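You operate a simulated robot arm through the tools that you are given. There is no shell and no other tool.

You are at the controls of a simulated robot arm. One attempt, no reset.

JOB
Wind the mini white bobbin full on the small winder, then press END.
Fine: bobbin on the cone, roller arm on, work the winder slider till FULL and leave it home. Leave the other controls and bobbins.

Only the result counts: the job must be done as asked and must still hold three seconds after the hand-in. Knocking over, shifting, dropping, spilling or breaking anything else fails it.

ROBOT AND FRAMES
A 7-joint arm with a fingered hand, fixed in place. Base frame: the origin is on the floor under the middle of its stand, x ahead of it, y to its left, z up. Lengths are in mm, angles in rad, forces in N, time in s.
With the tool pointing down near the work surface it reaches from about 300 to 700 mm from the base axis. Its first joint turns from -2.897 to 2.897 rad. Payload 4 kg.
Tool frame: the origin (TCP) lies between the finger pads and is the grasp point; the fingertips stand 26 mm ahead of it; z points along the fingers, y is the line along which they close. The gripper opens to 156 mm; its body begins 73 mm behind the TCP. The gripper is a hand of 4 fingers: y runs from the thumb to the fingers, the wrist lies at [0, 0, -239] in the tool frame.
Orientation is told as [roll, pitch, yaw] about the base's x, y, z axes, in that order, counted from this pose: with the fingers straight down and closing along the base's y, the tool's x points along the base's -x, its y along +y and its z along -z.

CONTROLS
- The arm moves only by the tool servo_tool. Its argument "commands" is a list of rows, each a list of 2 entries, a list of its own where there are three numbers: the shift along the tool's x, y, z in mm, then the turn, a rotation vector about the tool's x, y, z in rad. In form: [[[tx, ty, tz], [ax, ay, az]], ...]. A call has 1 to 20 rows; each row is the pose to reach, as a shift and turn from the pose commanded when the call began, along the tool's axes at that moment. A row lasts 0.2 s, in which the tool goes at most 50 mm and 0.15 rad; a call with a longer step from one row to the next is refused whole. Where a pose cannot be reached the arm comes as near as it can. A force on the tool above 40 N (or 10 N above the force at the start of the call, whichever is more), or a blocked arm, ends the call early, and 0.2 s more pass. In this call time passes only in rows, and 0.2 s behind the last. The reply holds the time, the measured pose of the TCP, the force on the tool along the base axes, the opening and the grip force, in the units named above and with some noise, with the torque about the TCP (base axes, N m) and any sound that the robot's microphone picked up.
- Cameras (640 x 400 px; columns grow to the right, rows downward): "scene" is fixed at [58, -660.9, 1520]; the picture's right is [0.53, -0.85, 0.00], its down [-0.70, -0.44, -0.56] and it looks along [0.48, 0.30, -0.83] (base axes); focal length 349 px, centre (320, 200). "wrist" rides on the gripper at [58, -58, -91] in the tool frame; the picture's right is [0.71, 0.71, 0.00], its down [-0.53, 0.53, -0.67] and it looks along [-0.47, 0.47, 0.74] (tool axes); focal length 265 px, centre (320, 200). There is no depth. A picture from a camera that has moved, and an enlarged one, comes with that camera's place and axes in the base frame and with its lens. The place of the scene camera against the robot may be out by one fixed shift of up to 25 mm in any direction.
- grab_frame(camera): a new picture of that camera. No time passes.
- finger_targets(finger1, finger2, finger3, thumb_bend): sets how far each is bent, from 0 (flat) to 1 (curled in); at 0.3 the hand is open as for a grip, at 0.7 the pads meet at the TCP. One left out holds its place. A second passes; each finger stops where it meets its share of the squeeze, and holds until it gets a number again. It is the only way to open and close the hand. It gives what a move gives, with no picture; readings hold the bend of each and the force on the fingers (four entries, about 0 where the hand has none), thumb and palm.
- zoom(camera, box): a new picture of the part [left, top, right, bottom] of that camera's present view, enlarged. No time passes.
- job_done(): hands the job in; it is judged then, once.

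Places have to be worked out from the pictures, the camera data and where the tool is seen. Open the gripper and draw the arm clear of the work before you hand the job in, unless the task says otherwise.

The tools are called as a command line: name --argument value ..., lists and objects as JSON in quotes. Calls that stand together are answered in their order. servo_tool: Moves the arm, as the interface text tells. Its arguments: {"type":"object","properties":{"commands":{"type":"array","items":{"type":"array"}}},"required":["commands"]} The other tools are called the same way: finger_targets (finger1, finger2, finger3, thumb_bend) moves the fingers one by one; grab_frame (camera) takes a picture; zoom (camera, box) takes an enlarged picture of a part of a camera's view; job_done () hands the job in.

At the start:

```text
clock: 0.0
tcp_pos: [354.0, -329.2, 1134.7]
orientation: [-0.003, 0.0, 0.002]
ft_force: [-0.1, -0.1, -0.1]
wrist_torque: [-0.01, -0.02, -0.01]
grip_width: 155.9
finger_force: 0.1
shape: jaw
bend: [0.3, 0.3, 0.3, 0.3]
finger forces: [0.0, 0.0, 0.0, 0.1, 0.0, 0.1]
```

scene: 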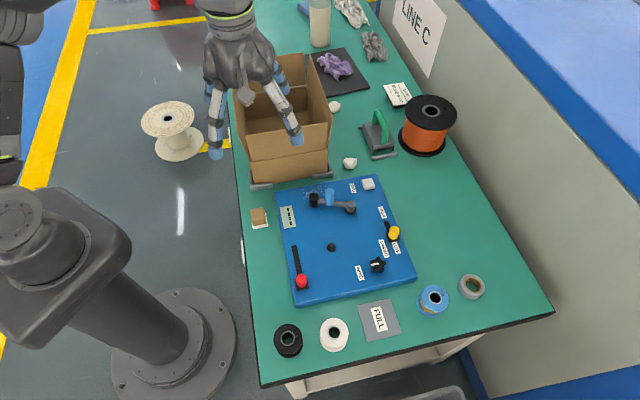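
wrist: 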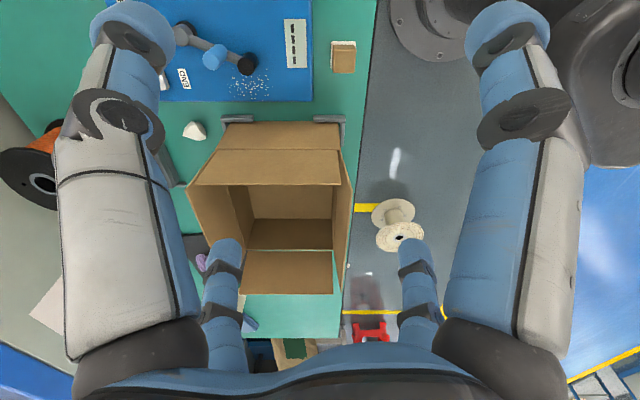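

The first pictures show a blue winder board on the bench with a slider (red knob), a cone, a roller arm and several buttons. I'll zoom in to read it before moving.

zoom --camera "scene" --box '[260, 160, 430, 310]'

zoom --camera "scene" --box '[240, 260, 500, 390]'

zoom --camera "wrist" --box '[150, 0, 370, 140]'

```text
2.67 times, centred on (345, 235) of scene
camera zoom: at [58.0, -660.9, 1520.0], right [0.53, -0.85, 0.0], down [-0.7, -0.44, -0.56], along [0.48, 0.3, -0.83], focal length 930 px, centre (253, 107)
```

zoom: 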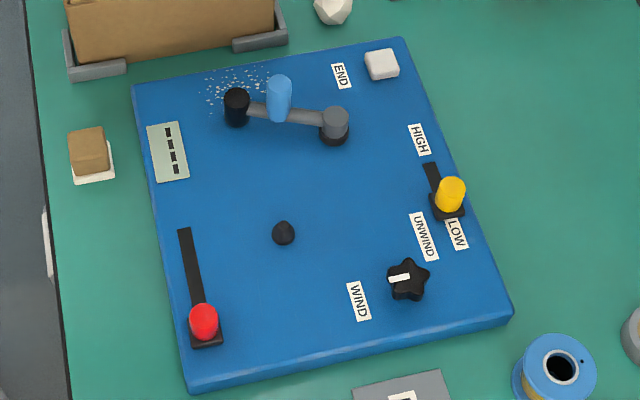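

```text
2.46 times, centred on (370, 325) of scene
camera zoom: at [58.0, -660.9, 1520.0], right [0.53, -0.85, 0.0], down [-0.7, -0.44, -0.56], along [0.48, 0.3, -0.83], focal length 858 px, centre (197, -108)
```

zoom: 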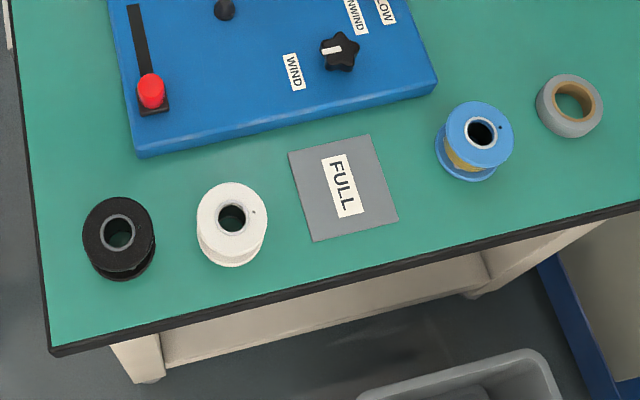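

```text
2.86 times, centred on (260, 70) of wrist
camera zoom: at [296.0, -388.1, 1223.8], right [-0.71, 0.71, 0.0], down [0.53, 0.53, 0.67], along [0.47, 0.47, -0.74], focal length 758 px, centre (491, 571)
```

zoom: 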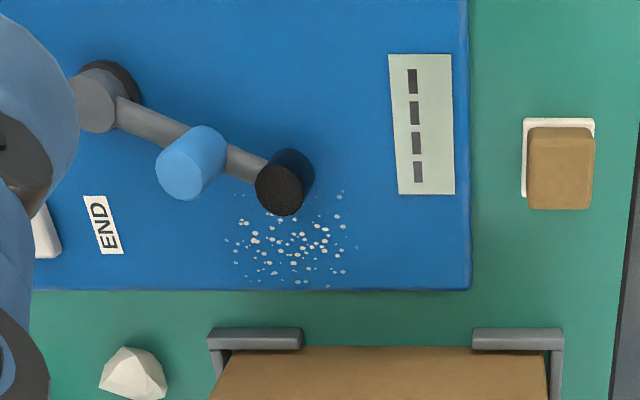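

Rough ray estimates put the bench at z≈780–800, cone near (384,-487), white bobbin near (219,-592), and slider near (276,-477). I'll zoom on the hand to understand finger layout, then look again from nearer.

zoom --camera "scene" --box '[180, 0, 340, 170]'

servo_tool --commands '[[[15, -40, 10], [0, 0, 0]], [[30, -80, 20], [0, 0, 0]], [[45, -120, 40], [0, 0, 0]], [[54, -151, 60], [0, 0, 0]], [[54, -171, 85], [0, 0, 0]]]'

grab_frame --camera "wrist"

grab_frame --camera "scene"

```text
2.35 times, centred on (260, 85) of scene
camera zoom: at [58.0, -660.9, 1520.0], right [0.53, -0.85, 0.0], down [-0.7, -0.44, -0.56], along [0.48, 0.3, -0.83], focal length 820 px, centre (461, 471)
```

zoom: 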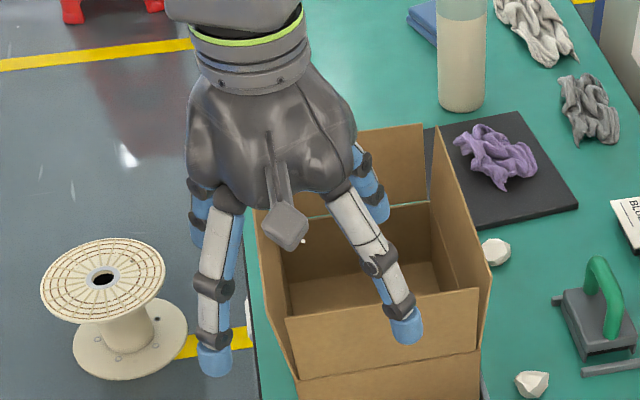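

```text
clock: 1.2
tcp_pos: [301.8, -498.1, 1048.0]
orientation: [-0.002, -0.002, 0.001]
ft_force: [0.1, 0.1, -0.1]
wrist_torque: [-0.03, -0.01, -0.03]
grip_width: 155.9
finger_force: 0.0
shape: jaw
bend: [0.3, 0.3, 0.3, 0.3]
finger forces: [0.0, 0.1, 0.0, 0.1, 0.0, 0.0]
```

```text
taken
camera wrist: at [243.2, -557.5, 1139.2], right [-0.71, 0.71, 0.0], down [0.52, 0.53, 0.67], along [0.47, 0.47, -0.74], focal length 265 px, centre (320, 200)
```

wrist: 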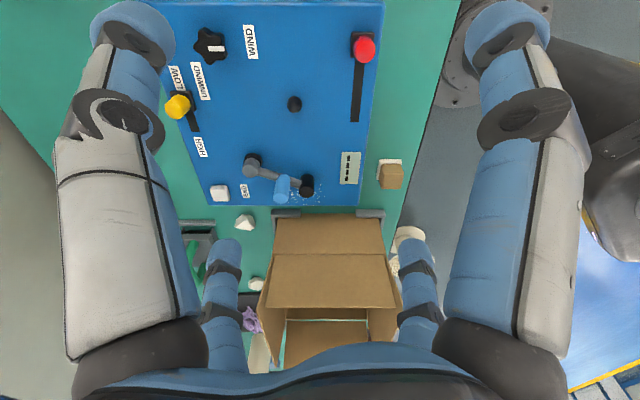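

```text
taken
```

scene: 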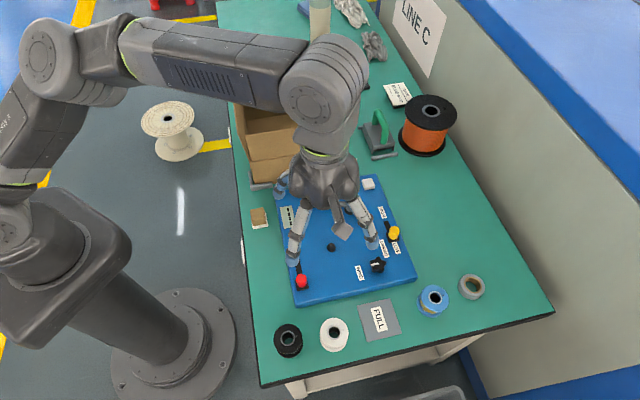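

The board's surface triangulates to z≈790 and the board is turned about 45°; cone about (363,-483), pivot (480,-468), roller (451,-383), red knob (259,-470). The hand has four fingers at ±x and ±y. I'll shift toward the bobbins so the wrist camera can see them.

servo_tool --commands '[[[20, -35, 0], [0, 0, 0]], [[40, -70, 0], [0, 0, 0]], [[60, -105, 0], [0, 0, 0]], [[80, -140, 0], [0, 0, 0]], [[80, -140, 0], [0, 0, 0]]]'

grab_frame --camera "wrist"

zoom --camera "wrist" --box '[160, 0, 480, 200]'

```text
clock: 2.4
tcp_pos: [222.0, -607.9, 1045.2]
orientation: [0.0, -0.004, 0.002]
ft_force: [0.4, -0.2, 0.0]
wrist_torque: [0.04, 0.02, 0.01]
grip_width: 155.8
finger_force: 0.0
shape: jaw
bend: [0.3, 0.3, 0.3, 0.3]
finger forces: [0.0, 0.0, 0.0, 0.0, 0.0, 0.0]
out of reach, approached as far as the arm can: row 3, 4, 5
```

```text
taken
camera wrist: at [163.8, -666.0, 1134.7], right [-0.71, 0.71, 0.0], down [0.52, 0.53, 0.67], along [0.47, 0.47, -0.74], focal length 265 px, centre (320, 200)
```

wrist: 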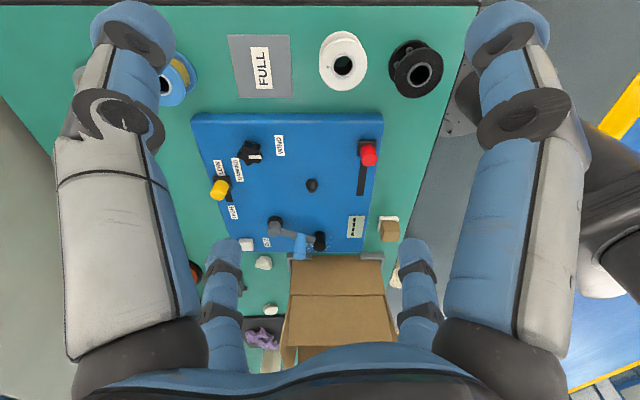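

```text
2.00 times, centred on (320, 100) of wrist
camera zoom: at [163.8, -666.0, 1134.7], right [-0.71, 0.71, 0.0], down [0.52, 0.53, 0.67], along [0.47, 0.47, -0.74], focal length 531 px, centre (320, 400)
```

zoom: 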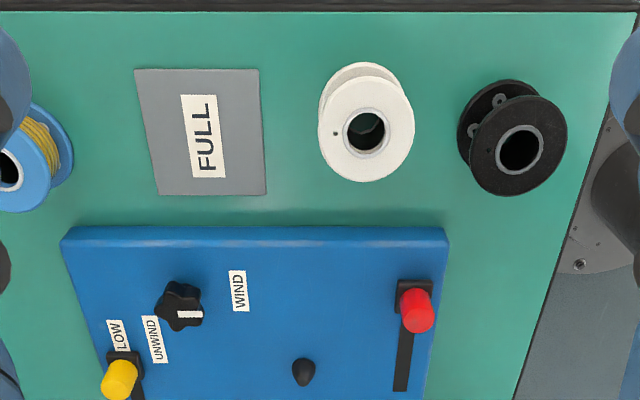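

The arm stopped at its reach limit at (222,-608,1045). Bobbins are visible now; I'll enlarge the white bobbin and board parts for precise measurement.

zoom --camera "wrist" --box '[300, 20, 460, 120]'

zoom --camera "wrist" --box '[190, 110, 390, 260]'

zoom --camera "scene" --box '[260, 300, 400, 390]'

```text
4.00 times, centred on (380, 70) of wrist
camera zoom: at [163.8, -666.0, 1134.7], right [-0.71, 0.71, 0.0], down [0.52, 0.53, 0.67], along [0.47, 0.47, -0.74], focal length 1062 px, centre (80, 720)
```

zoom: 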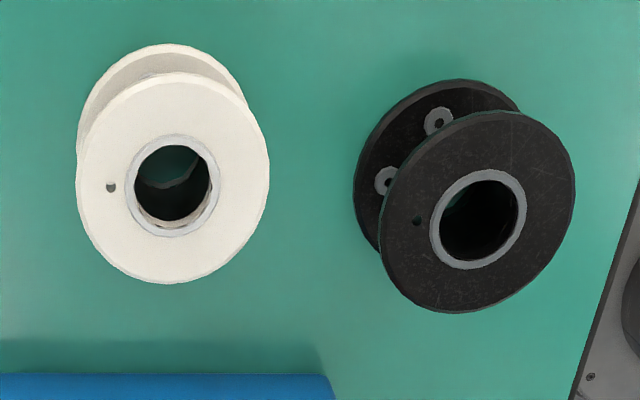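

```text
2.67 times, centred on (290, 185) of wrist
camera zoom: at [163.8, -666.0, 1134.7], right [-0.71, 0.71, 0.0], down [0.52, 0.53, 0.67], along [0.47, 0.47, -0.74], focal length 708 px, centre (400, 240)
```

zoom: 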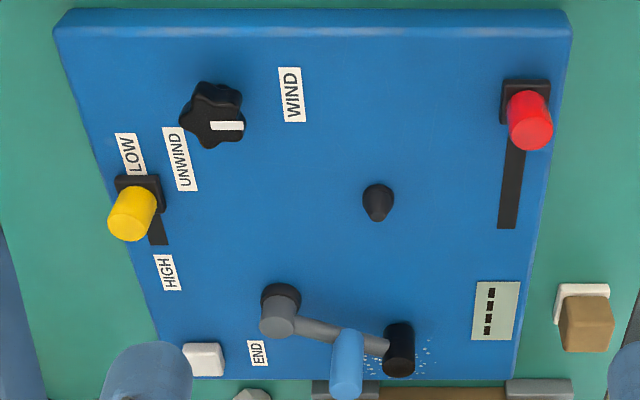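

```text
4.44 times, centred on (330, 345) of scene
camera zoom: at [58.0, -660.9, 1520.0], right [0.53, -0.85, 0.0], down [-0.7, -0.44, -0.56], along [0.48, 0.3, -0.83], focal length 1550 px, centre (276, -444)
```

zoom: 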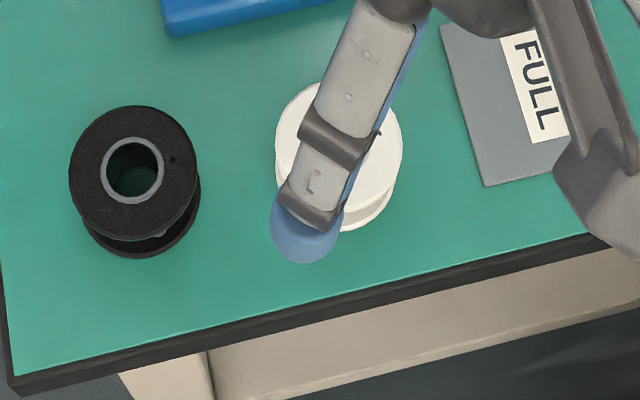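

Working the rays through: white bobbin centre ≈(208,-585), radius ≈27, height ≈44 on a table at z≈766; cone ≈(366,-482); handle of roller arm ≈(466,-415); red knob ≈(257,-477). I'll hover over the cone first to check its location against the tool axis.

servo_tool --commands '[[[-24, 21, 24], [0, 0, 0]], [[-48, 42, 48], [0, 0, 0]], [[-72, 63, 72], [0, 0, 0]], [[-96, 84, 96], [0, 0, 0]], [[-120, 105, 120], [0, 0, 0]], [[-144, 126, 145], [0, 0, 0]], [[-144, 126, 145], [0, 0, 0]]]'

grab_frame --camera "wrist"

grab_frame --camera "scene"

```text
clock: 4.0
tcp_pos: [365.1, -479.1, 900.1]
orientation: [-0.002, 0.0, -0.001]
ft_force: [-0.1, 0.9, 0.0]
wrist_torque: [0.01, 0.02, 0.02]
grip_width: 156.1
finger_force: 0.2
shape: jaw
bend: [0.3, 0.3, 0.3, 0.3]
finger forces: [0.1, 0.0, 0.1, 0.1, 0.1, 0.1]
```

```text
taken
camera wrist: at [307.2, -537.9, 991.4], right [-0.71, 0.71, 0.0], down [0.53, 0.53, 0.67], along [0.47, 0.47, -0.74], focal length 265 px, centre (320, 200)
```

wrist: 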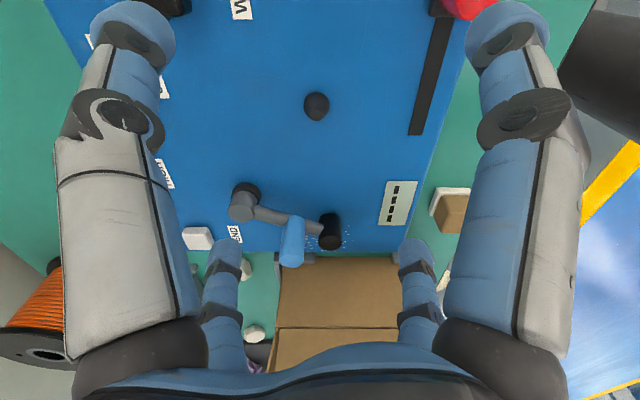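

```text
taken
```

scene: 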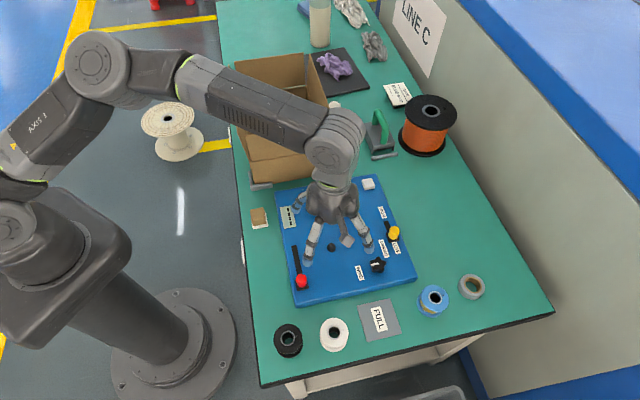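

The hand hovers at (365,-479,900) with the cone in view just left of the tool-axis column. I'll enlarge the cone, arm and box edges.

zoom --camera "wrist" --box '[270, 75, 370, 135]'

zoom --camera "wrist" --box '[170, 160, 450, 335]'

```text
6.40 times, centred on (320, 105) of wrist
camera zoom: at [307.2, -537.9, 991.4], right [-0.71, 0.71, 0.0], down [0.53, 0.53, 0.67], along [0.47, 0.47, -0.74], focal length 1699 px, centre (320, 808)
```

zoom: 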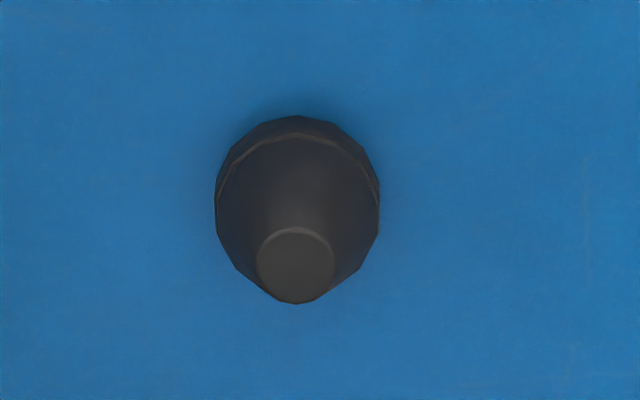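

```text
2.29 times, centred on (310, 248) of wrist
camera zoom: at [307.2, -537.9, 991.4], right [-0.71, 0.71, 0.0], down [0.53, 0.53, 0.67], along [0.47, 0.47, -0.74], focal length 607 px, centre (343, 91)
```

zoom: 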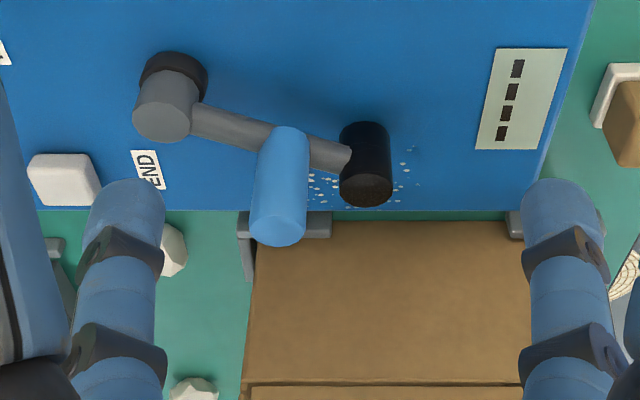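

The cone axis works out to (367,-482), base radius ≈10, tip at z≈809; the roller arm pivot is (479,-469), handle (466,-416) up to z≈852. Now I'll hover over the white bobbin and pre-shape the fingers.

servo_tool --commands '[[[32, -21, 0], [0, 0, 0]], [[64, -42, 0], [0, 0, 0]], [[96, -64, 0], [0, 0, 0]], [[127, -85, 0], [0, 0, 0]], [[157, -105.5, 0], [0, 0, 0]], [[157, -105.5, 0], [0, 0, 0]]]'

finger_targets --finger1 0.48 --finger2 0.48 --finger3 0.48 --thumb_bend 0.48

grab_frame --camera "wrist"

grab_frame --camera "scene"

```text
clock: 5.4
tcp_pos: [207.4, -586.1, 900.7]
orientation: [-0.001, 0.001, 0.002]
ft_force: [0.5, 0.4, 0.4]
wrist_torque: [0.03, 0.0, 0.02]
grip_width: 156.2
finger_force: 0.1
shape: jaw
bend: [0.3, 0.3, 0.3, 0.3]
finger forces: [0.0, 0.1, 0.0, 0.1, 0.0, 0.0]
```

```text
clock: 6.4
tcp_pos: [208.1, -585.6, 900.2]
orientation: [0.001, 0.0, 0.002]
ft_force: [0.0, -0.3, -0.1]
wrist_torque: [-0.02, -0.02, 0.02]
grip_width: 57.2
finger_force: 0.1
shape: fingers
bend: [0.48, 0.48, 0.48, 0.48]
finger forces: [0.0, 0.0, 0.0, 0.1, 0.0, 0.1]
```

```text
taken
camera wrist: at [149.4, -644.9, 990.9], right [-0.71, 0.71, 0.0], down [0.53, 0.53, 0.67], along [0.47, 0.47, -0.74], focal length 265 px, centre (320, 200)
```

wrist: 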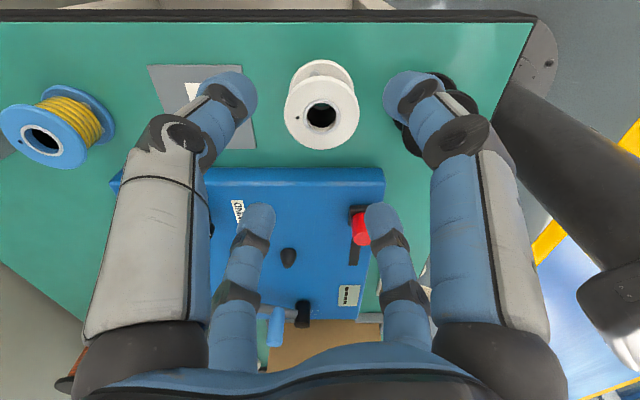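

```text
taken
```

scene: 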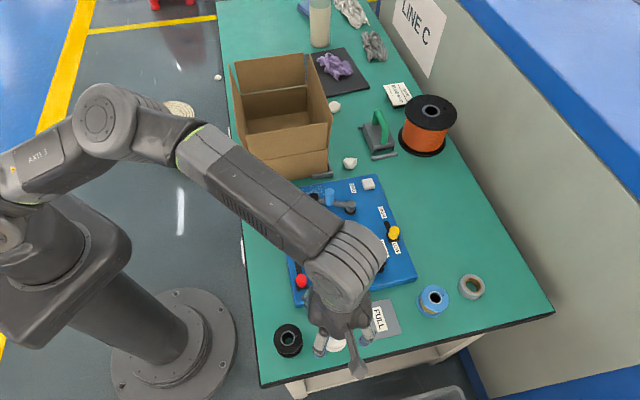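

At bend 0.48 the reported opening is 57 mm, too close to the 54.5 mm flange, so I'll open a little to 0.44. I'll enlarge the view to check bobbin centring.

finger_targets --finger1 0.44 --finger2 0.44 --finger3 0.44 --thumb_bend 0.44

zoom --camera "wrist" --box '[200, 40, 440, 190]'

zoom --camera "wrist" --box '[270, 50, 370, 160]'

```text
clock: 7.4
tcp_pos: [208.1, -585.6, 900.4]
orientation: [-0.001, 0.001, 0.003]
ft_force: [-0.1, 0.8, -0.8]
wrist_torque: [-0.02, -0.01, 0.02]
grip_width: 67.5
finger_force: 0.0
shape: fingers
bend: [0.44, 0.44, 0.44, 0.44]
finger forces: [0.0, 0.1, 0.1, 0.0, 0.0, 0.0]
```

```text
2.67 times, centred on (320, 115) of wrist
camera zoom: at [149.4, -644.9, 990.9], right [-0.71, 0.71, 0.0], down [0.53, 0.53, 0.67], along [0.47, 0.47, -0.74], focal length 708 px, centre (320, 427)
```

zoom: 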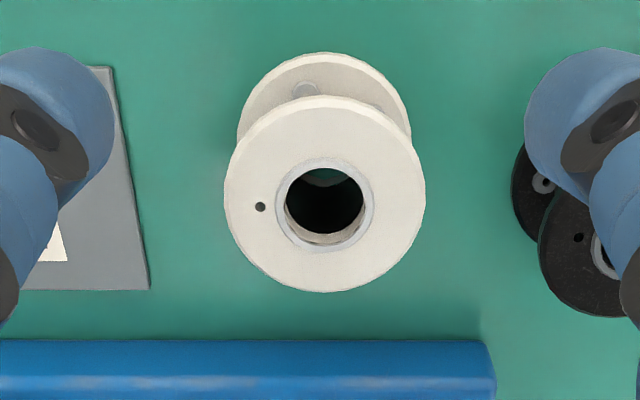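

```text
3.64 times, centred on (320, 105) of wrist
camera zoom: at [149.4, -644.9, 990.9], right [-0.71, 0.71, 0.0], down [0.53, 0.53, 0.67], along [0.47, 0.47, -0.74], focal length 965 px, centre (320, 546)
```

zoom: 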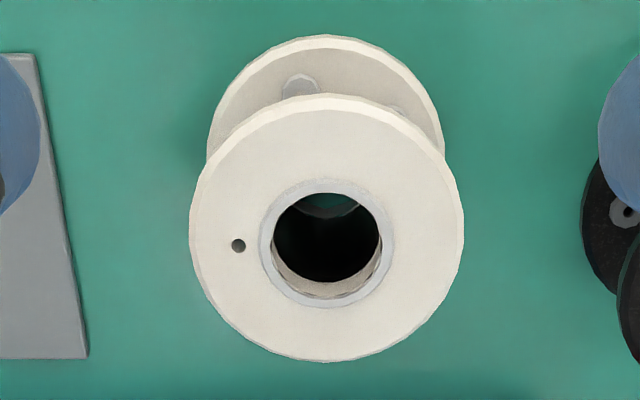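

The bobbin's centre measures (207,-585), within 1 mm of the tool axis, and the fingers at 0.44 clear it on all sides. I'll descend slowly to TCP z≈806 and look.

servo_tool --commands '[[[1, 0, 20], [0, 0, 0]], [[1, 0, 40], [0, 0, 0]], [[1, 0, 60], [0, 0, 0]], [[1, 0, 75], [0, 0, 0]], [[1, 0, 85], [0, 0, 0]], [[1, 0, 94], [0, 0, 0]], [[1, 0, 94], [0, 0, 0]]]'

grab_frame --camera "wrist"

zoom --camera "scene" --box '[260, 280, 420, 390]'

```text
clock: 9.0
tcp_pos: [206.2, -585.2, 806.9]
orientation: [-0.002, -0.003, 0.002]
ft_force: [-0.7, 0.3, -0.1]
wrist_torque: [0.04, 0.01, 0.01]
grip_width: 67.8
finger_force: 0.2
shape: fingers
bend: [0.44, 0.44, 0.44, 0.44]
finger forces: [0.0, 0.1, 0.0, 0.1, 0.0, 0.0]
```

```text
taken
camera wrist: at [148.5, -645.0, 897.2], right [-0.71, 0.71, 0.0], down [0.53, 0.53, 0.67], along [0.47, 0.47, -0.74], focal length 265 px, centre (320, 200)
```

wrist: 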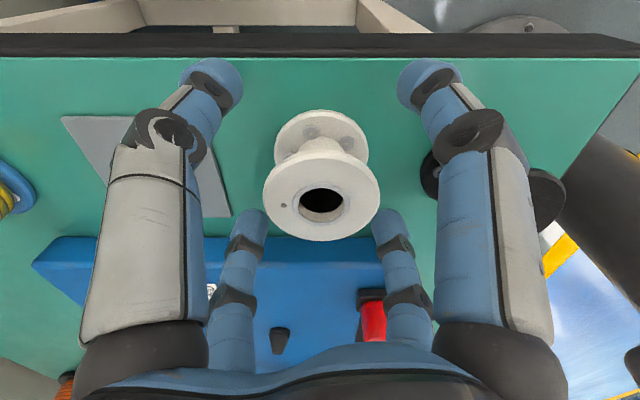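

```text
3.64 times, centred on (340, 335) of scene
camera zoom: at [58.0, -660.9, 1520.0], right [0.53, -0.85, 0.0], down [-0.7, -0.44, -0.56], along [0.48, 0.3, -0.83], focal length 1268 px, centre (247, -291)
```

zoom: 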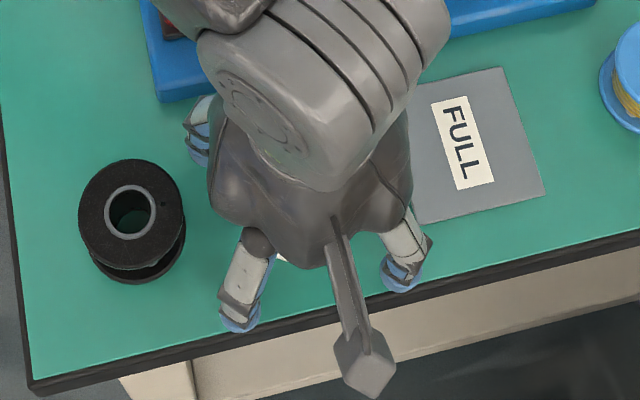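

All four fingertips stand clear around the bobbin and nothing touches. I'll go 5 mm lower and close the fingers on it.

servo_tool --commands '[[[0, 0, 3], [0, 0, 0]], [[0, 0, 5], [0, 0, 0]], [[0, 0, 5], [0, 0, 0]]]'

finger_targets --finger1 0.56 --finger2 0.56 --finger3 0.56 --thumb_bend 0.56

grab_frame --camera "wrist"

```text
clock: 9.8
tcp_pos: [207.7, -585.4, 802.4]
orientation: [-0.002, 0.001, 0.002]
ft_force: [0.0, 0.3, 0.0]
wrist_torque: [0.03, 0.01, -0.03]
grip_width: 67.5
finger_force: 0.0
shape: fingers
bend: [0.44, 0.44, 0.44, 0.44]
finger forces: [0.0, 0.1, 0.0, 0.0, 0.0, 0.0]
```

```text
clock: 10.8
tcp_pos: [208.0, -586.9, 801.2]
orientation: [-0.003, 0.001, 0.002]
ft_force: [-0.8, 0.3, 0.1]
wrist_torque: [0.0, -0.02, 0.02]
grip_width: 34.2
finger_force: 0.1
shape: fingers
bend: [0.56, 0.56, 0.56, 0.56]
finger forces: [0.1, 0.0, 0.0, 0.1, 0.0, 0.0]
```

```text
taken
camera wrist: at [148.5, -645.7, 892.3], right [-0.71, 0.71, 0.0], down [0.53, 0.53, 0.67], along [0.47, 0.47, -0.74], focal length 265 px, centre (320, 200)
```

wrist: 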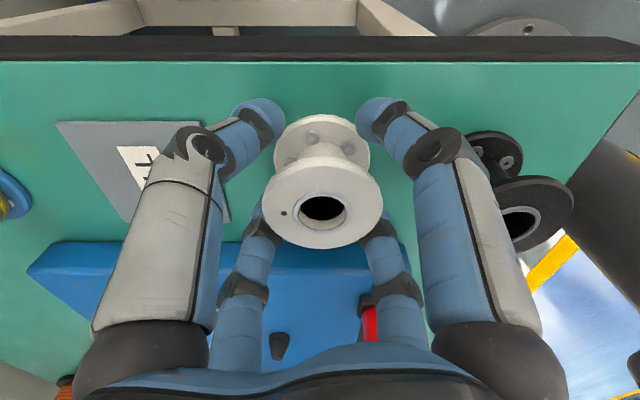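

At 0.56 there's still no contact force, and the tips are just at the bobbin's outline. I'll close further in a small step.

finger_targets --finger1 0.61 --finger2 0.61 --finger3 0.61 --thumb_bend 0.61

grab_frame --camera "wrist"

```text
clock: 11.8
tcp_pos: [206.6, -585.5, 801.7]
orientation: [-0.002, -0.001, 0.004]
ft_force: [-0.2, -0.5, -0.1]
wrist_torque: [-0.01, -0.01, -0.01]
grip_width: 20.5
finger_force: 0.5
shape: fingers
bend: [0.61, 0.6, 0.61, 0.61]
finger forces: [0.0, 0.4, 0.2, 0.0, 0.1, 0.0]
```

```text
taken
camera wrist: at [148.5, -645.7, 892.3], right [-0.71, 0.71, 0.0], down [0.53, 0.53, 0.67], along [0.47, 0.47, -0.74], focal length 265 px, centre (320, 200)
```

wrist: 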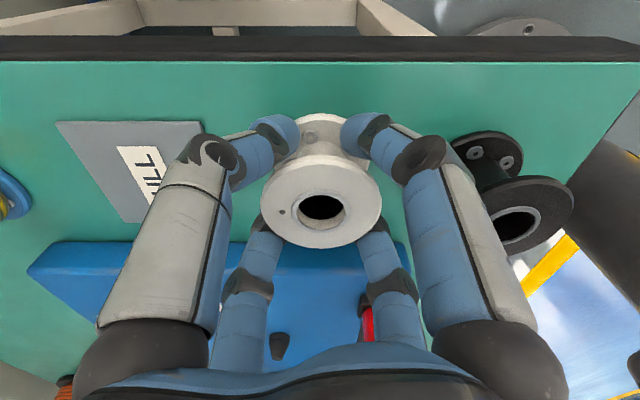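

Finger 2 and 3 just touched (0.4/0.2 N). Close a bit more so that all four hold.

finger_targets --finger1 0.66 --finger2 0.66 --finger3 0.66 --thumb_bend 0.66

grab_frame --camera "wrist"

zoom --camera "wrist" --box '[220, 80, 420, 280]'

```text
clock: 12.8
tcp_pos: [206.7, -585.4, 801.3]
orientation: [-0.001, 0.0, 0.002]
ft_force: [-0.6, 0.2, 0.1]
wrist_torque: [-0.01, 0.01, 0.04]
grip_width: 13.4
finger_force: 8.2
shape: fingers
bend: [0.64, 0.61, 0.62, 0.64]
finger forces: [2.0, 5.6, 3.6, 0.0, 5.4, 0.0]
```

```text
taken
camera wrist: at [148.5, -645.7, 892.3], right [-0.71, 0.71, 0.0], down [0.53, 0.53, 0.67], along [0.47, 0.47, -0.74], focal length 265 px, centre (320, 200)
```

wrist: 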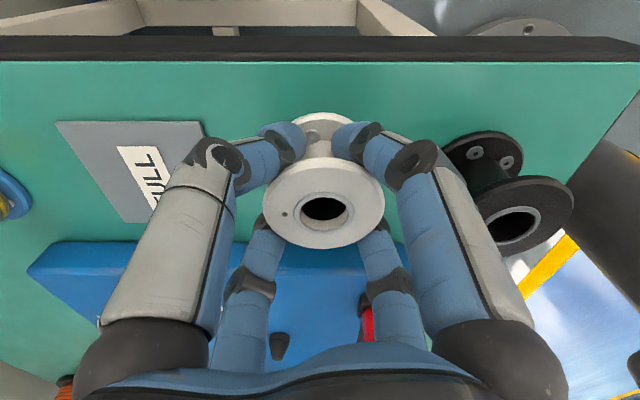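

```text
2.00 times, centred on (320, 180) of wrist
camera zoom: at [148.5, -645.7, 892.3], right [-0.71, 0.71, 0.0], down [0.53, 0.53, 0.67], along [0.47, 0.47, -0.74], focal length 531 px, centre (320, 240)
```

zoom: 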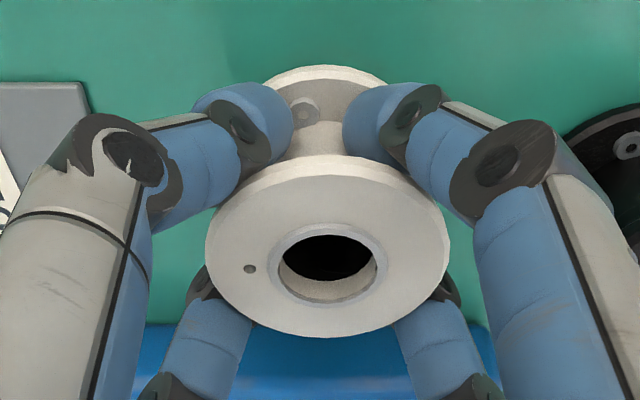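

The four fingers hold the hub under the top flange (forces 2–5.6 N), with the bobbin about 1.7 mm off toward (-x,+y). I'll lift slowly by 100 mm and re-check.

servo_tool --commands '[[[0, 0, -5], [0, 0, 0]], [[0, 0, -15], [0, 0, 0]], [[0, 0, -30], [0, 0, 0]], [[0, 0, -50], [0, 0, 0]], [[0, 0, -75], [0, 0, 0]], [[0, 0, -98], [0, 0, 0]], [[0, 0, -98], [0, 0, 0]]]'

zoom --camera "wrist" --box '[220, 80, 420, 280]'

grab_frame --camera "scene"

```text
clock: 14.4
tcp_pos: [207.3, -586.6, 899.3]
orientation: [0.0, 0.0, 0.002]
ft_force: [0.6, 0.1, -0.4]
wrist_torque: [-0.03, 0.04, 0.01]
grip_width: 13.3
finger_force: 8.5
shape: fingers
bend: [0.64, 0.61, 0.62, 0.64]
finger forces: [2.1, 5.6, 3.6, 0.0, 5.3, 0.1]
```

```text
2.00 times, centred on (320, 180) of wrist
camera zoom: at [148.8, -646.1, 990.5], right [-0.71, 0.71, 0.0], down [0.53, 0.53, 0.67], along [0.47, 0.47, -0.74], focal length 531 px, centre (320, 240)
```

zoom: 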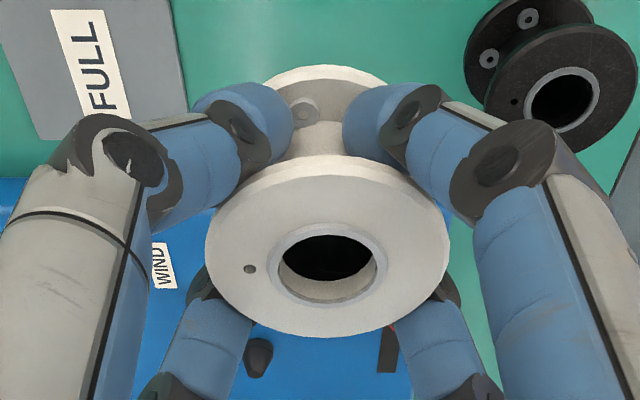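

```text
taken
```

scene: 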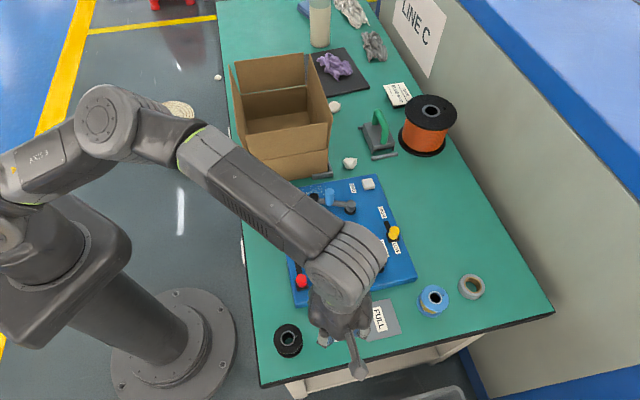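

The bobbin is lifted and sits unchanged in the grip, about (-1.5,+1) mm from the TCP. I'll carry it to above the cone, aiming for the hole axis at (367,-482).

servo_tool --commands '[[[-32, 20, 0], [0, 0, 0]], [[-64, 41, 0], [0, 0, 0]], [[-96, 61, 0], [0, 0, 0]], [[-128, 82, 0], [0, 0, 0]], [[-150, 95, 0], [0, 0, 0]], [[-161.4, 102.5, 0], [0, 0, 0]], [[-161.4, 102.5, 0], [0, 0, 0]], [[-161.4, 102.5, 0], [0, 0, 0]]]'

grab_frame --camera "wrist"

zoom --camera "scene" --box '[260, 160, 430, 310]'

```text
clock: 16.2
tcp_pos: [370.3, -484.5, 899.7]
orientation: [-0.004, -0.001, 0.003]
ft_force: [0.0, 0.1, -0.5]
wrist_torque: [-0.03, -0.01, 0.01]
grip_width: 13.5
finger_force: 8.7
shape: fingers
bend: [0.64, 0.61, 0.62, 0.64]
finger forces: [2.1, 5.6, 3.6, 0.1, 5.3, 0.1]
```

```text
taken
camera wrist: at [311.2, -543.6, 989.5], right [-0.71, 0.71, 0.0], down [0.53, 0.53, 0.67], along [0.47, 0.47, -0.74], focal length 265 px, centre (320, 200)
```

wrist: 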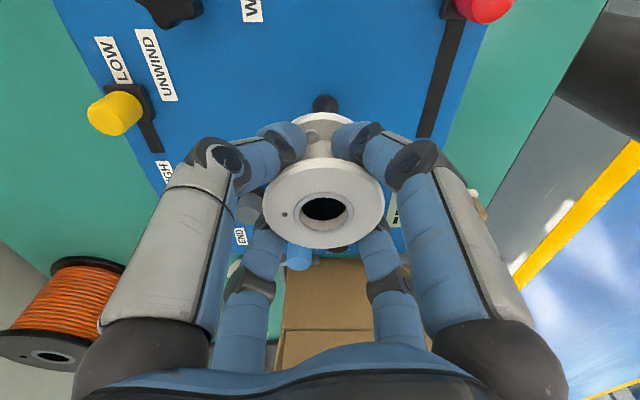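

```text
2.67 times, centred on (345, 235) of scene
camera zoom: at [58.0, -660.9, 1520.0], right [0.53, -0.85, 0.0], down [-0.7, -0.44, -0.56], along [0.48, 0.3, -0.83], focal length 930 px, centre (253, 107)
```

zoom: 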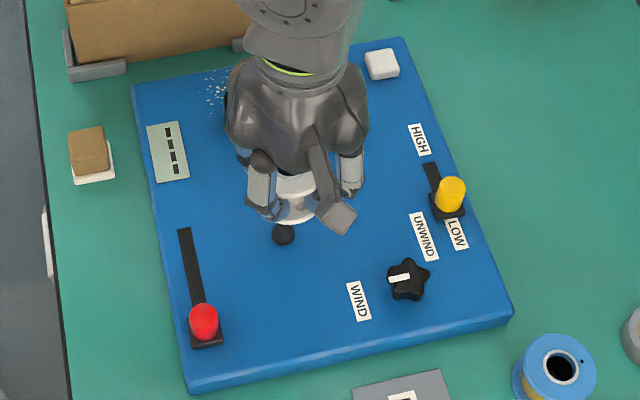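

The cone shows just past the bobbin's lower flange, nearly in line with it. I'll enlarge to compare the two columns precisely before lowering.

zoom --camera "wrist" --box '[250, 80, 400, 260]'

zoom --camera "wrist" --box '[290, 85, 360, 130]'

```text
2.22 times, centred on (325, 170) of wrist
camera zoom: at [311.2, -543.6, 989.5], right [-0.71, 0.71, 0.0], down [0.53, 0.53, 0.67], along [0.47, 0.47, -0.74], focal length 590 px, centre (309, 267)
```

zoom: 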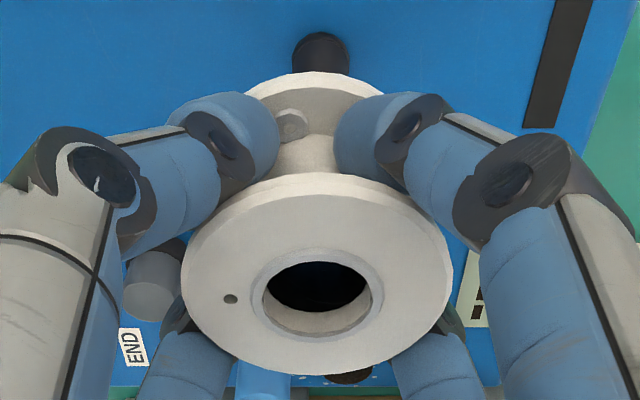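

```text
8.89 times, centred on (325, 108) of wrist
camera zoom: at [311.2, -543.6, 989.5], right [-0.71, 0.71, 0.0], down [0.53, 0.53, 0.67], along [0.47, 0.47, -0.74], focal length 2359 px, centre (276, 1022)
```

zoom: 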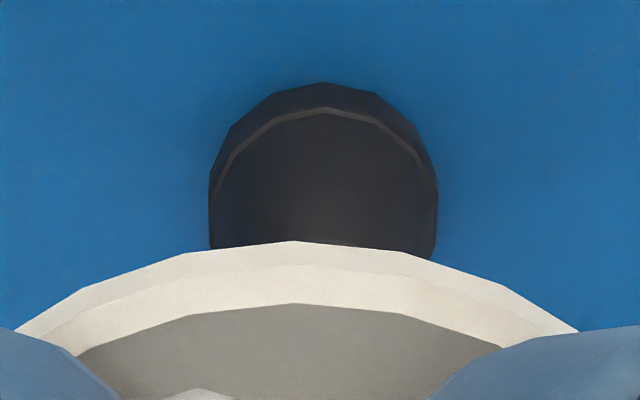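

Relative to the cone, the bobbin needs about (-1, +3) mm. I'll correct that and lower to TCP z≈858 (bobbin bottom ≈822, above the cone tip) and look again.

servo_tool --commands '[[[0.9, 3.1, 0], [0, 0, 0]], [[0.9, 3.1, 15], [0, 0, 0]], [[0.9, 3.1, 30], [0, 0, 0]], [[0.9, 3.1, 42], [0, 0, 0]], [[0.9, 3.1, 42], [0, 0, 0]], [[0.9, 3.1, 42], [0, 0, 0]]]'

grab_frame --camera "wrist"

zoom --camera "wrist" --box '[250, 80, 400, 260]'

zoom --camera "scene" --box '[300, 190, 380, 260]'

```text
clock: 17.6
tcp_pos: [366.8, -479.8, 856.0]
orientation: [-0.001, -0.002, 0.003]
ft_force: [0.3, -0.5, -0.8]
wrist_torque: [0.01, -0.02, -0.05]
grip_width: 13.6
finger_force: 8.0
shape: fingers
bend: [0.64, 0.61, 0.62, 0.64]
finger forces: [2.1, 5.6, 3.6, 0.0, 5.3, 0.0]
```

```text
taken
camera wrist: at [308.6, -540.1, 947.2], right [-0.71, 0.71, 0.0], down [0.53, 0.53, 0.67], along [0.47, 0.47, -0.74], focal length 265 px, centre (320, 200)
```

wrist: 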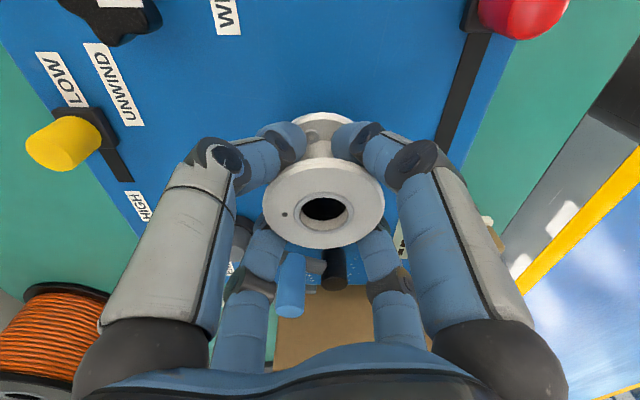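

```text
2.22 times, centred on (325, 170) of wrist
camera zoom: at [308.6, -540.1, 947.2], right [-0.71, 0.71, 0.0], down [0.53, 0.53, 0.67], along [0.47, 0.47, -0.74], focal length 590 px, centre (309, 267)
```

zoom: 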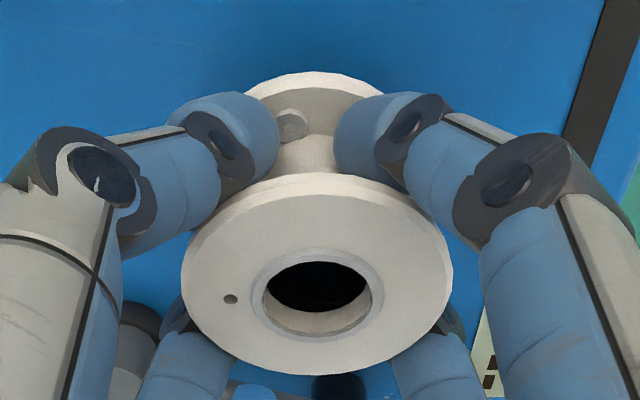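

```text
5.71 times, centred on (340, 225) of scene
camera zoom: at [58.0, -660.9, 1520.0], right [0.53, -0.85, 0.0], down [-0.7, -0.44, -0.56], along [0.48, 0.3, -0.83], focal length 1993 px, centre (206, 57)
```

zoom: 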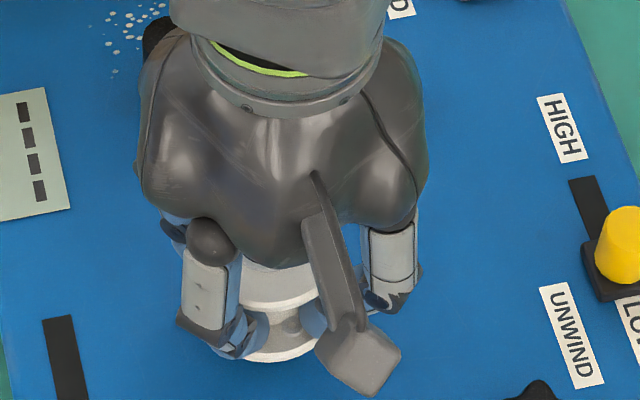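

Referencing the UNWIND label, the bobbin now sits within about 1 mm of the cone axis. I'll lower it gently in small steps over the cone, watching force.

servo_tool --commands '[[[0, 0, 6], [0, 0, 0]], [[0, 0, 12], [0, 0, 0]], [[0, 0, 17], [0, 0, 0]], [[0, 0, 21], [0, 0, 0]], [[0, 0, 25], [0, 0, 0]], [[0, 0, 25], [0, 0, 0]]]'

grab_frame --camera "wrist"

zoom --camera "wrist" --box '[250, 80, 400, 260]'

```text
clock: 19.0
tcp_pos: [367.6, -480.8, 831.4]
orientation: [-0.001, -0.002, 0.002]
ft_force: [0.2, -0.2, 0.1]
wrist_torque: [-0.04, 0.0, 0.0]
grip_width: 13.4
finger_force: 8.0
shape: fingers
bend: [0.64, 0.61, 0.62, 0.64]
finger forces: [2.2, 5.4, 3.6, 0.1, 5.1, 0.2]
```

```text
taken
camera wrist: at [309.0, -540.2, 923.2], right [-0.71, 0.71, 0.0], down [0.53, 0.53, 0.67], along [0.47, 0.47, -0.74], focal length 265 px, centre (320, 200)
```

wrist: 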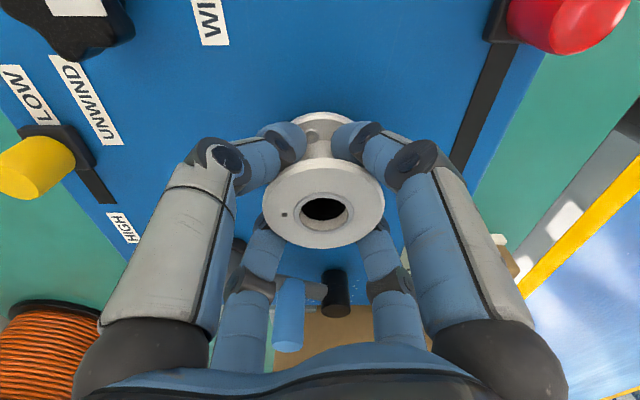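

```text
2.22 times, centred on (325, 170) of wrist
camera zoom: at [309.0, -540.2, 923.2], right [-0.71, 0.71, 0.0], down [0.53, 0.53, 0.67], along [0.47, 0.47, -0.74], focal length 590 px, centre (309, 267)
```

zoom: 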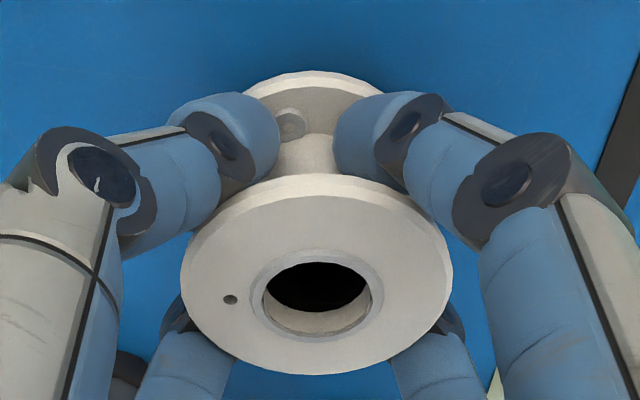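

No contact force so far with the bobbin ~13 mm down over the cone. I'll continue down in 2 mm steps until the board is felt.

servo_tool --commands '[[[0, 0, 2], [0, 0, 0]], [[0, 0, 4], [0, 0, 0]], [[0, 0, 5], [0, 0, 0]], [[0, 0, 5], [0, 0, 0]]]'

zoom --camera "wrist" --box '[250, 80, 400, 260]'

```text
clock: 20.0
tcp_pos: [368.9, -482.4, 827.8]
orientation: [-0.004, -0.001, 0.002]
ft_force: [-2.3, -1.9, 9.5]
wrist_torque: [0.15, 0.0, -0.07]
grip_width: 13.5
finger_force: 9.6
shape: fingers
bend: [0.64, 0.62, 0.63, 0.64]
finger forces: [3.0, 6.5, 3.4, 0.1, 5.8, 0.0]
```

```text
2.22 times, centred on (325, 170) of wrist
camera zoom: at [309.3, -541.0, 919.0], right [-0.71, 0.71, 0.0], down [0.52, 0.53, 0.67], along [0.47, 0.47, -0.74], focal length 590 px, centre (309, 267)
```

zoom: 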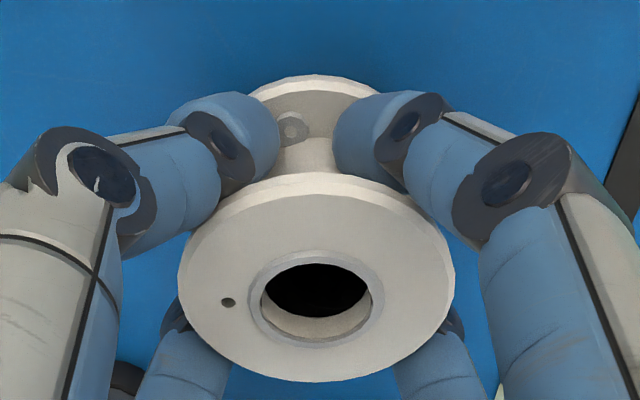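

Upward force of 9.5 N with (-2.3,-1.9) N lateral: the bobbin has met the cone base/board. I'll ease ~1 mm toward (-x,-y), back off slightly, and see whether the load relaxes.

servo_tool --commands '[[[0.8, -0.8, 0], [0, 0, 0]], [[0.8, -0.8, 0], [0, 0, 0]]]'

zoom --camera "wrist" --box '[250, 80, 400, 260]'

```text
clock: 20.6
tcp_pos: [368.3, -481.6, 826.7]
orientation: [-0.002, -0.002, 0.003]
ft_force: [1.5, -2.1, 11.1]
wrist_torque: [0.2, -0.05, -0.02]
grip_width: 13.1
finger_force: 10.6
shape: fingers
bend: [0.64, 0.62, 0.63, 0.64]
finger forces: [2.4, 8.5, 4.4, 0.0, 5.8, 0.0]
```

```text
2.22 times, centred on (325, 170) of wrist
camera zoom: at [308.8, -540.8, 918.7], right [-0.71, 0.71, 0.0], down [0.52, 0.53, 0.67], along [0.47, 0.47, -0.74], focal length 590 px, centre (309, 267)
```

zoom: 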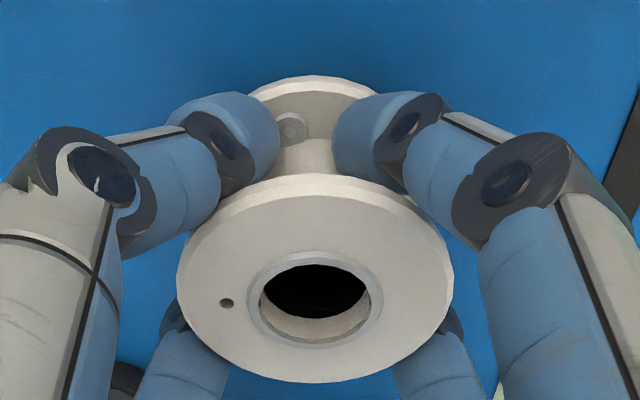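

The load is now mostly vertical (11 N), so the bobbin is essentially seated. I'll open the fingers to release it and look.

finger_targets --finger1 0.56 --finger2 0.56 --finger3 0.56 --thumb_bend 0.56

grab_frame --camera "wrist"

zoom --camera "wrist" --box '[250, 80, 400, 260]'

```text
clock: 21.6
tcp_pos: [367.2, -481.2, 828.8]
orientation: [-0.003, -0.001, 0.002]
ft_force: [-1.8, -0.7, 19.5]
wrist_torque: [0.24, -0.22, -0.02]
grip_width: 33.4
finger_force: 10.3
shape: fingers
bend: [0.56, 0.59, 0.59, 0.56]
finger forces: [0.0, 10.0, 9.4, 0.0, 0.0, 0.0]
```

```text
taken
camera wrist: at [308.4, -540.9, 919.0], right [-0.71, 0.71, 0.0], down [0.52, 0.53, 0.67], along [0.47, 0.47, -0.74], focal length 265 px, centre (320, 200)
```

wrist: 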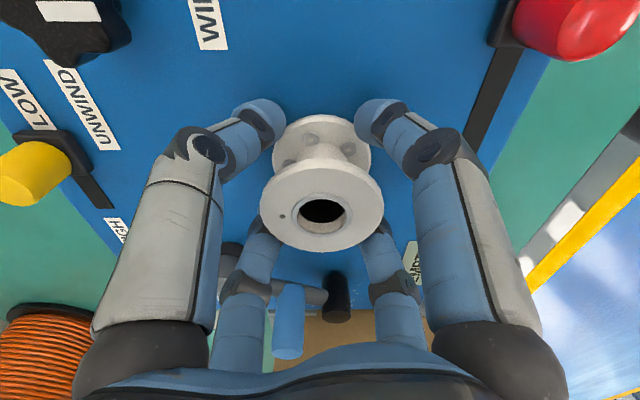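

```text
2.22 times, centred on (325, 170) of wrist
camera zoom: at [308.4, -540.9, 919.0], right [-0.71, 0.71, 0.0], down [0.52, 0.53, 0.67], along [0.47, 0.47, -0.74], focal length 590 px, centre (309, 267)
```

zoom: 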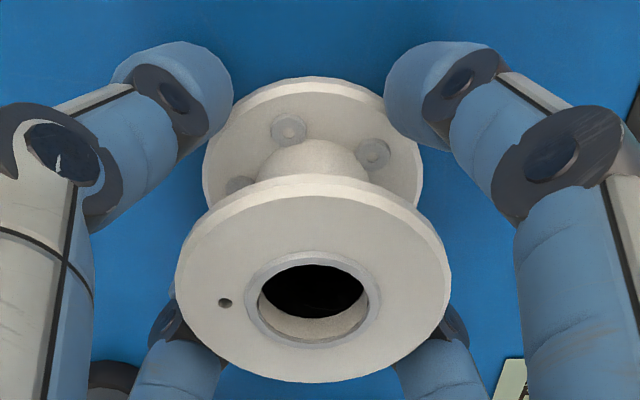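

Fingers 2 and 3 still press (≈10 N each) with 19.5 N up on the tool: their tips are resting on the lower flange as they straighten. I'll raise the hand 4 mm to relieve that before opening more.

servo_tool --commands '[[[0, 0, -2], [0, 0, 0]], [[0, 0, -4], [0, 0, 0]], [[0, 0, -4], [0, 0, 0]]]'

zoom --camera "wrist" --box '[250, 80, 400, 260]'

```text
clock: 22.4
tcp_pos: [366.6, -481.2, 829.4]
orientation: [-0.001, 0.001, 0.001]
ft_force: [0.1, 0.0, -0.2]
wrist_torque: [0.0, -0.01, 0.01]
grip_width: 33.8
finger_force: 0.1
shape: fingers
bend: [0.56, 0.56, 0.56, 0.56]
finger forces: [0.0, 0.1, 0.0, 0.1, 0.1, 0.1]
```

```text
2.22 times, centred on (325, 170) of wrist
camera zoom: at [308.7, -540.6, 921.1], right [-0.71, 0.71, 0.0], down [0.53, 0.53, 0.67], along [0.47, 0.47, -0.74], focal length 590 px, centre (309, 267)
```

zoom: 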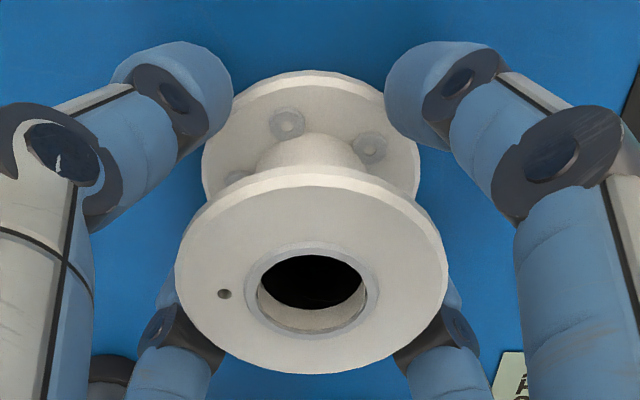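

All forces dropped to zero and the fingers are at 0.56. I'll open to 0.42 so that raising clears the top flange.

finger_targets --finger1 0.42 --finger2 0.42 --finger3 0.42 --thumb_bend 0.42

grab_frame --camera "wrist"

zoom --camera "wrist" --box '[250, 80, 400, 260]'

```text
clock: 23.4
tcp_pos: [367.9, -482.9, 831.5]
orientation: [-0.002, -0.001, 0.002]
ft_force: [0.9, -1.1, -0.1]
wrist_torque: [-0.02, 0.03, -0.03]
grip_width: 73.1
finger_force: 0.1
shape: fingers
bend: [0.42, 0.42, 0.42, 0.42]
finger forces: [0.0, 0.0, 0.0, 0.0, 0.0, 0.0]
```

```text
taken
camera wrist: at [308.6, -540.9, 921.8], right [-0.71, 0.71, 0.0], down [0.53, 0.53, 0.67], along [0.47, 0.47, -0.74], focal length 265 px, centre (320, 200)
```

wrist: 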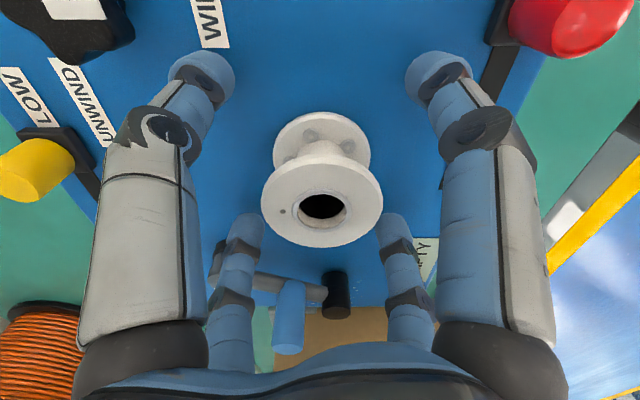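

```text
2.22 times, centred on (325, 170) of wrist
camera zoom: at [308.6, -540.9, 921.8], right [-0.71, 0.71, 0.0], down [0.53, 0.53, 0.67], along [0.47, 0.47, -0.74], focal length 590 px, centre (309, 267)
```

zoom: 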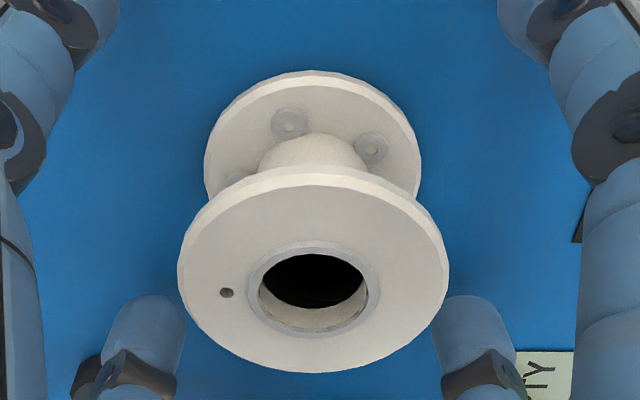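

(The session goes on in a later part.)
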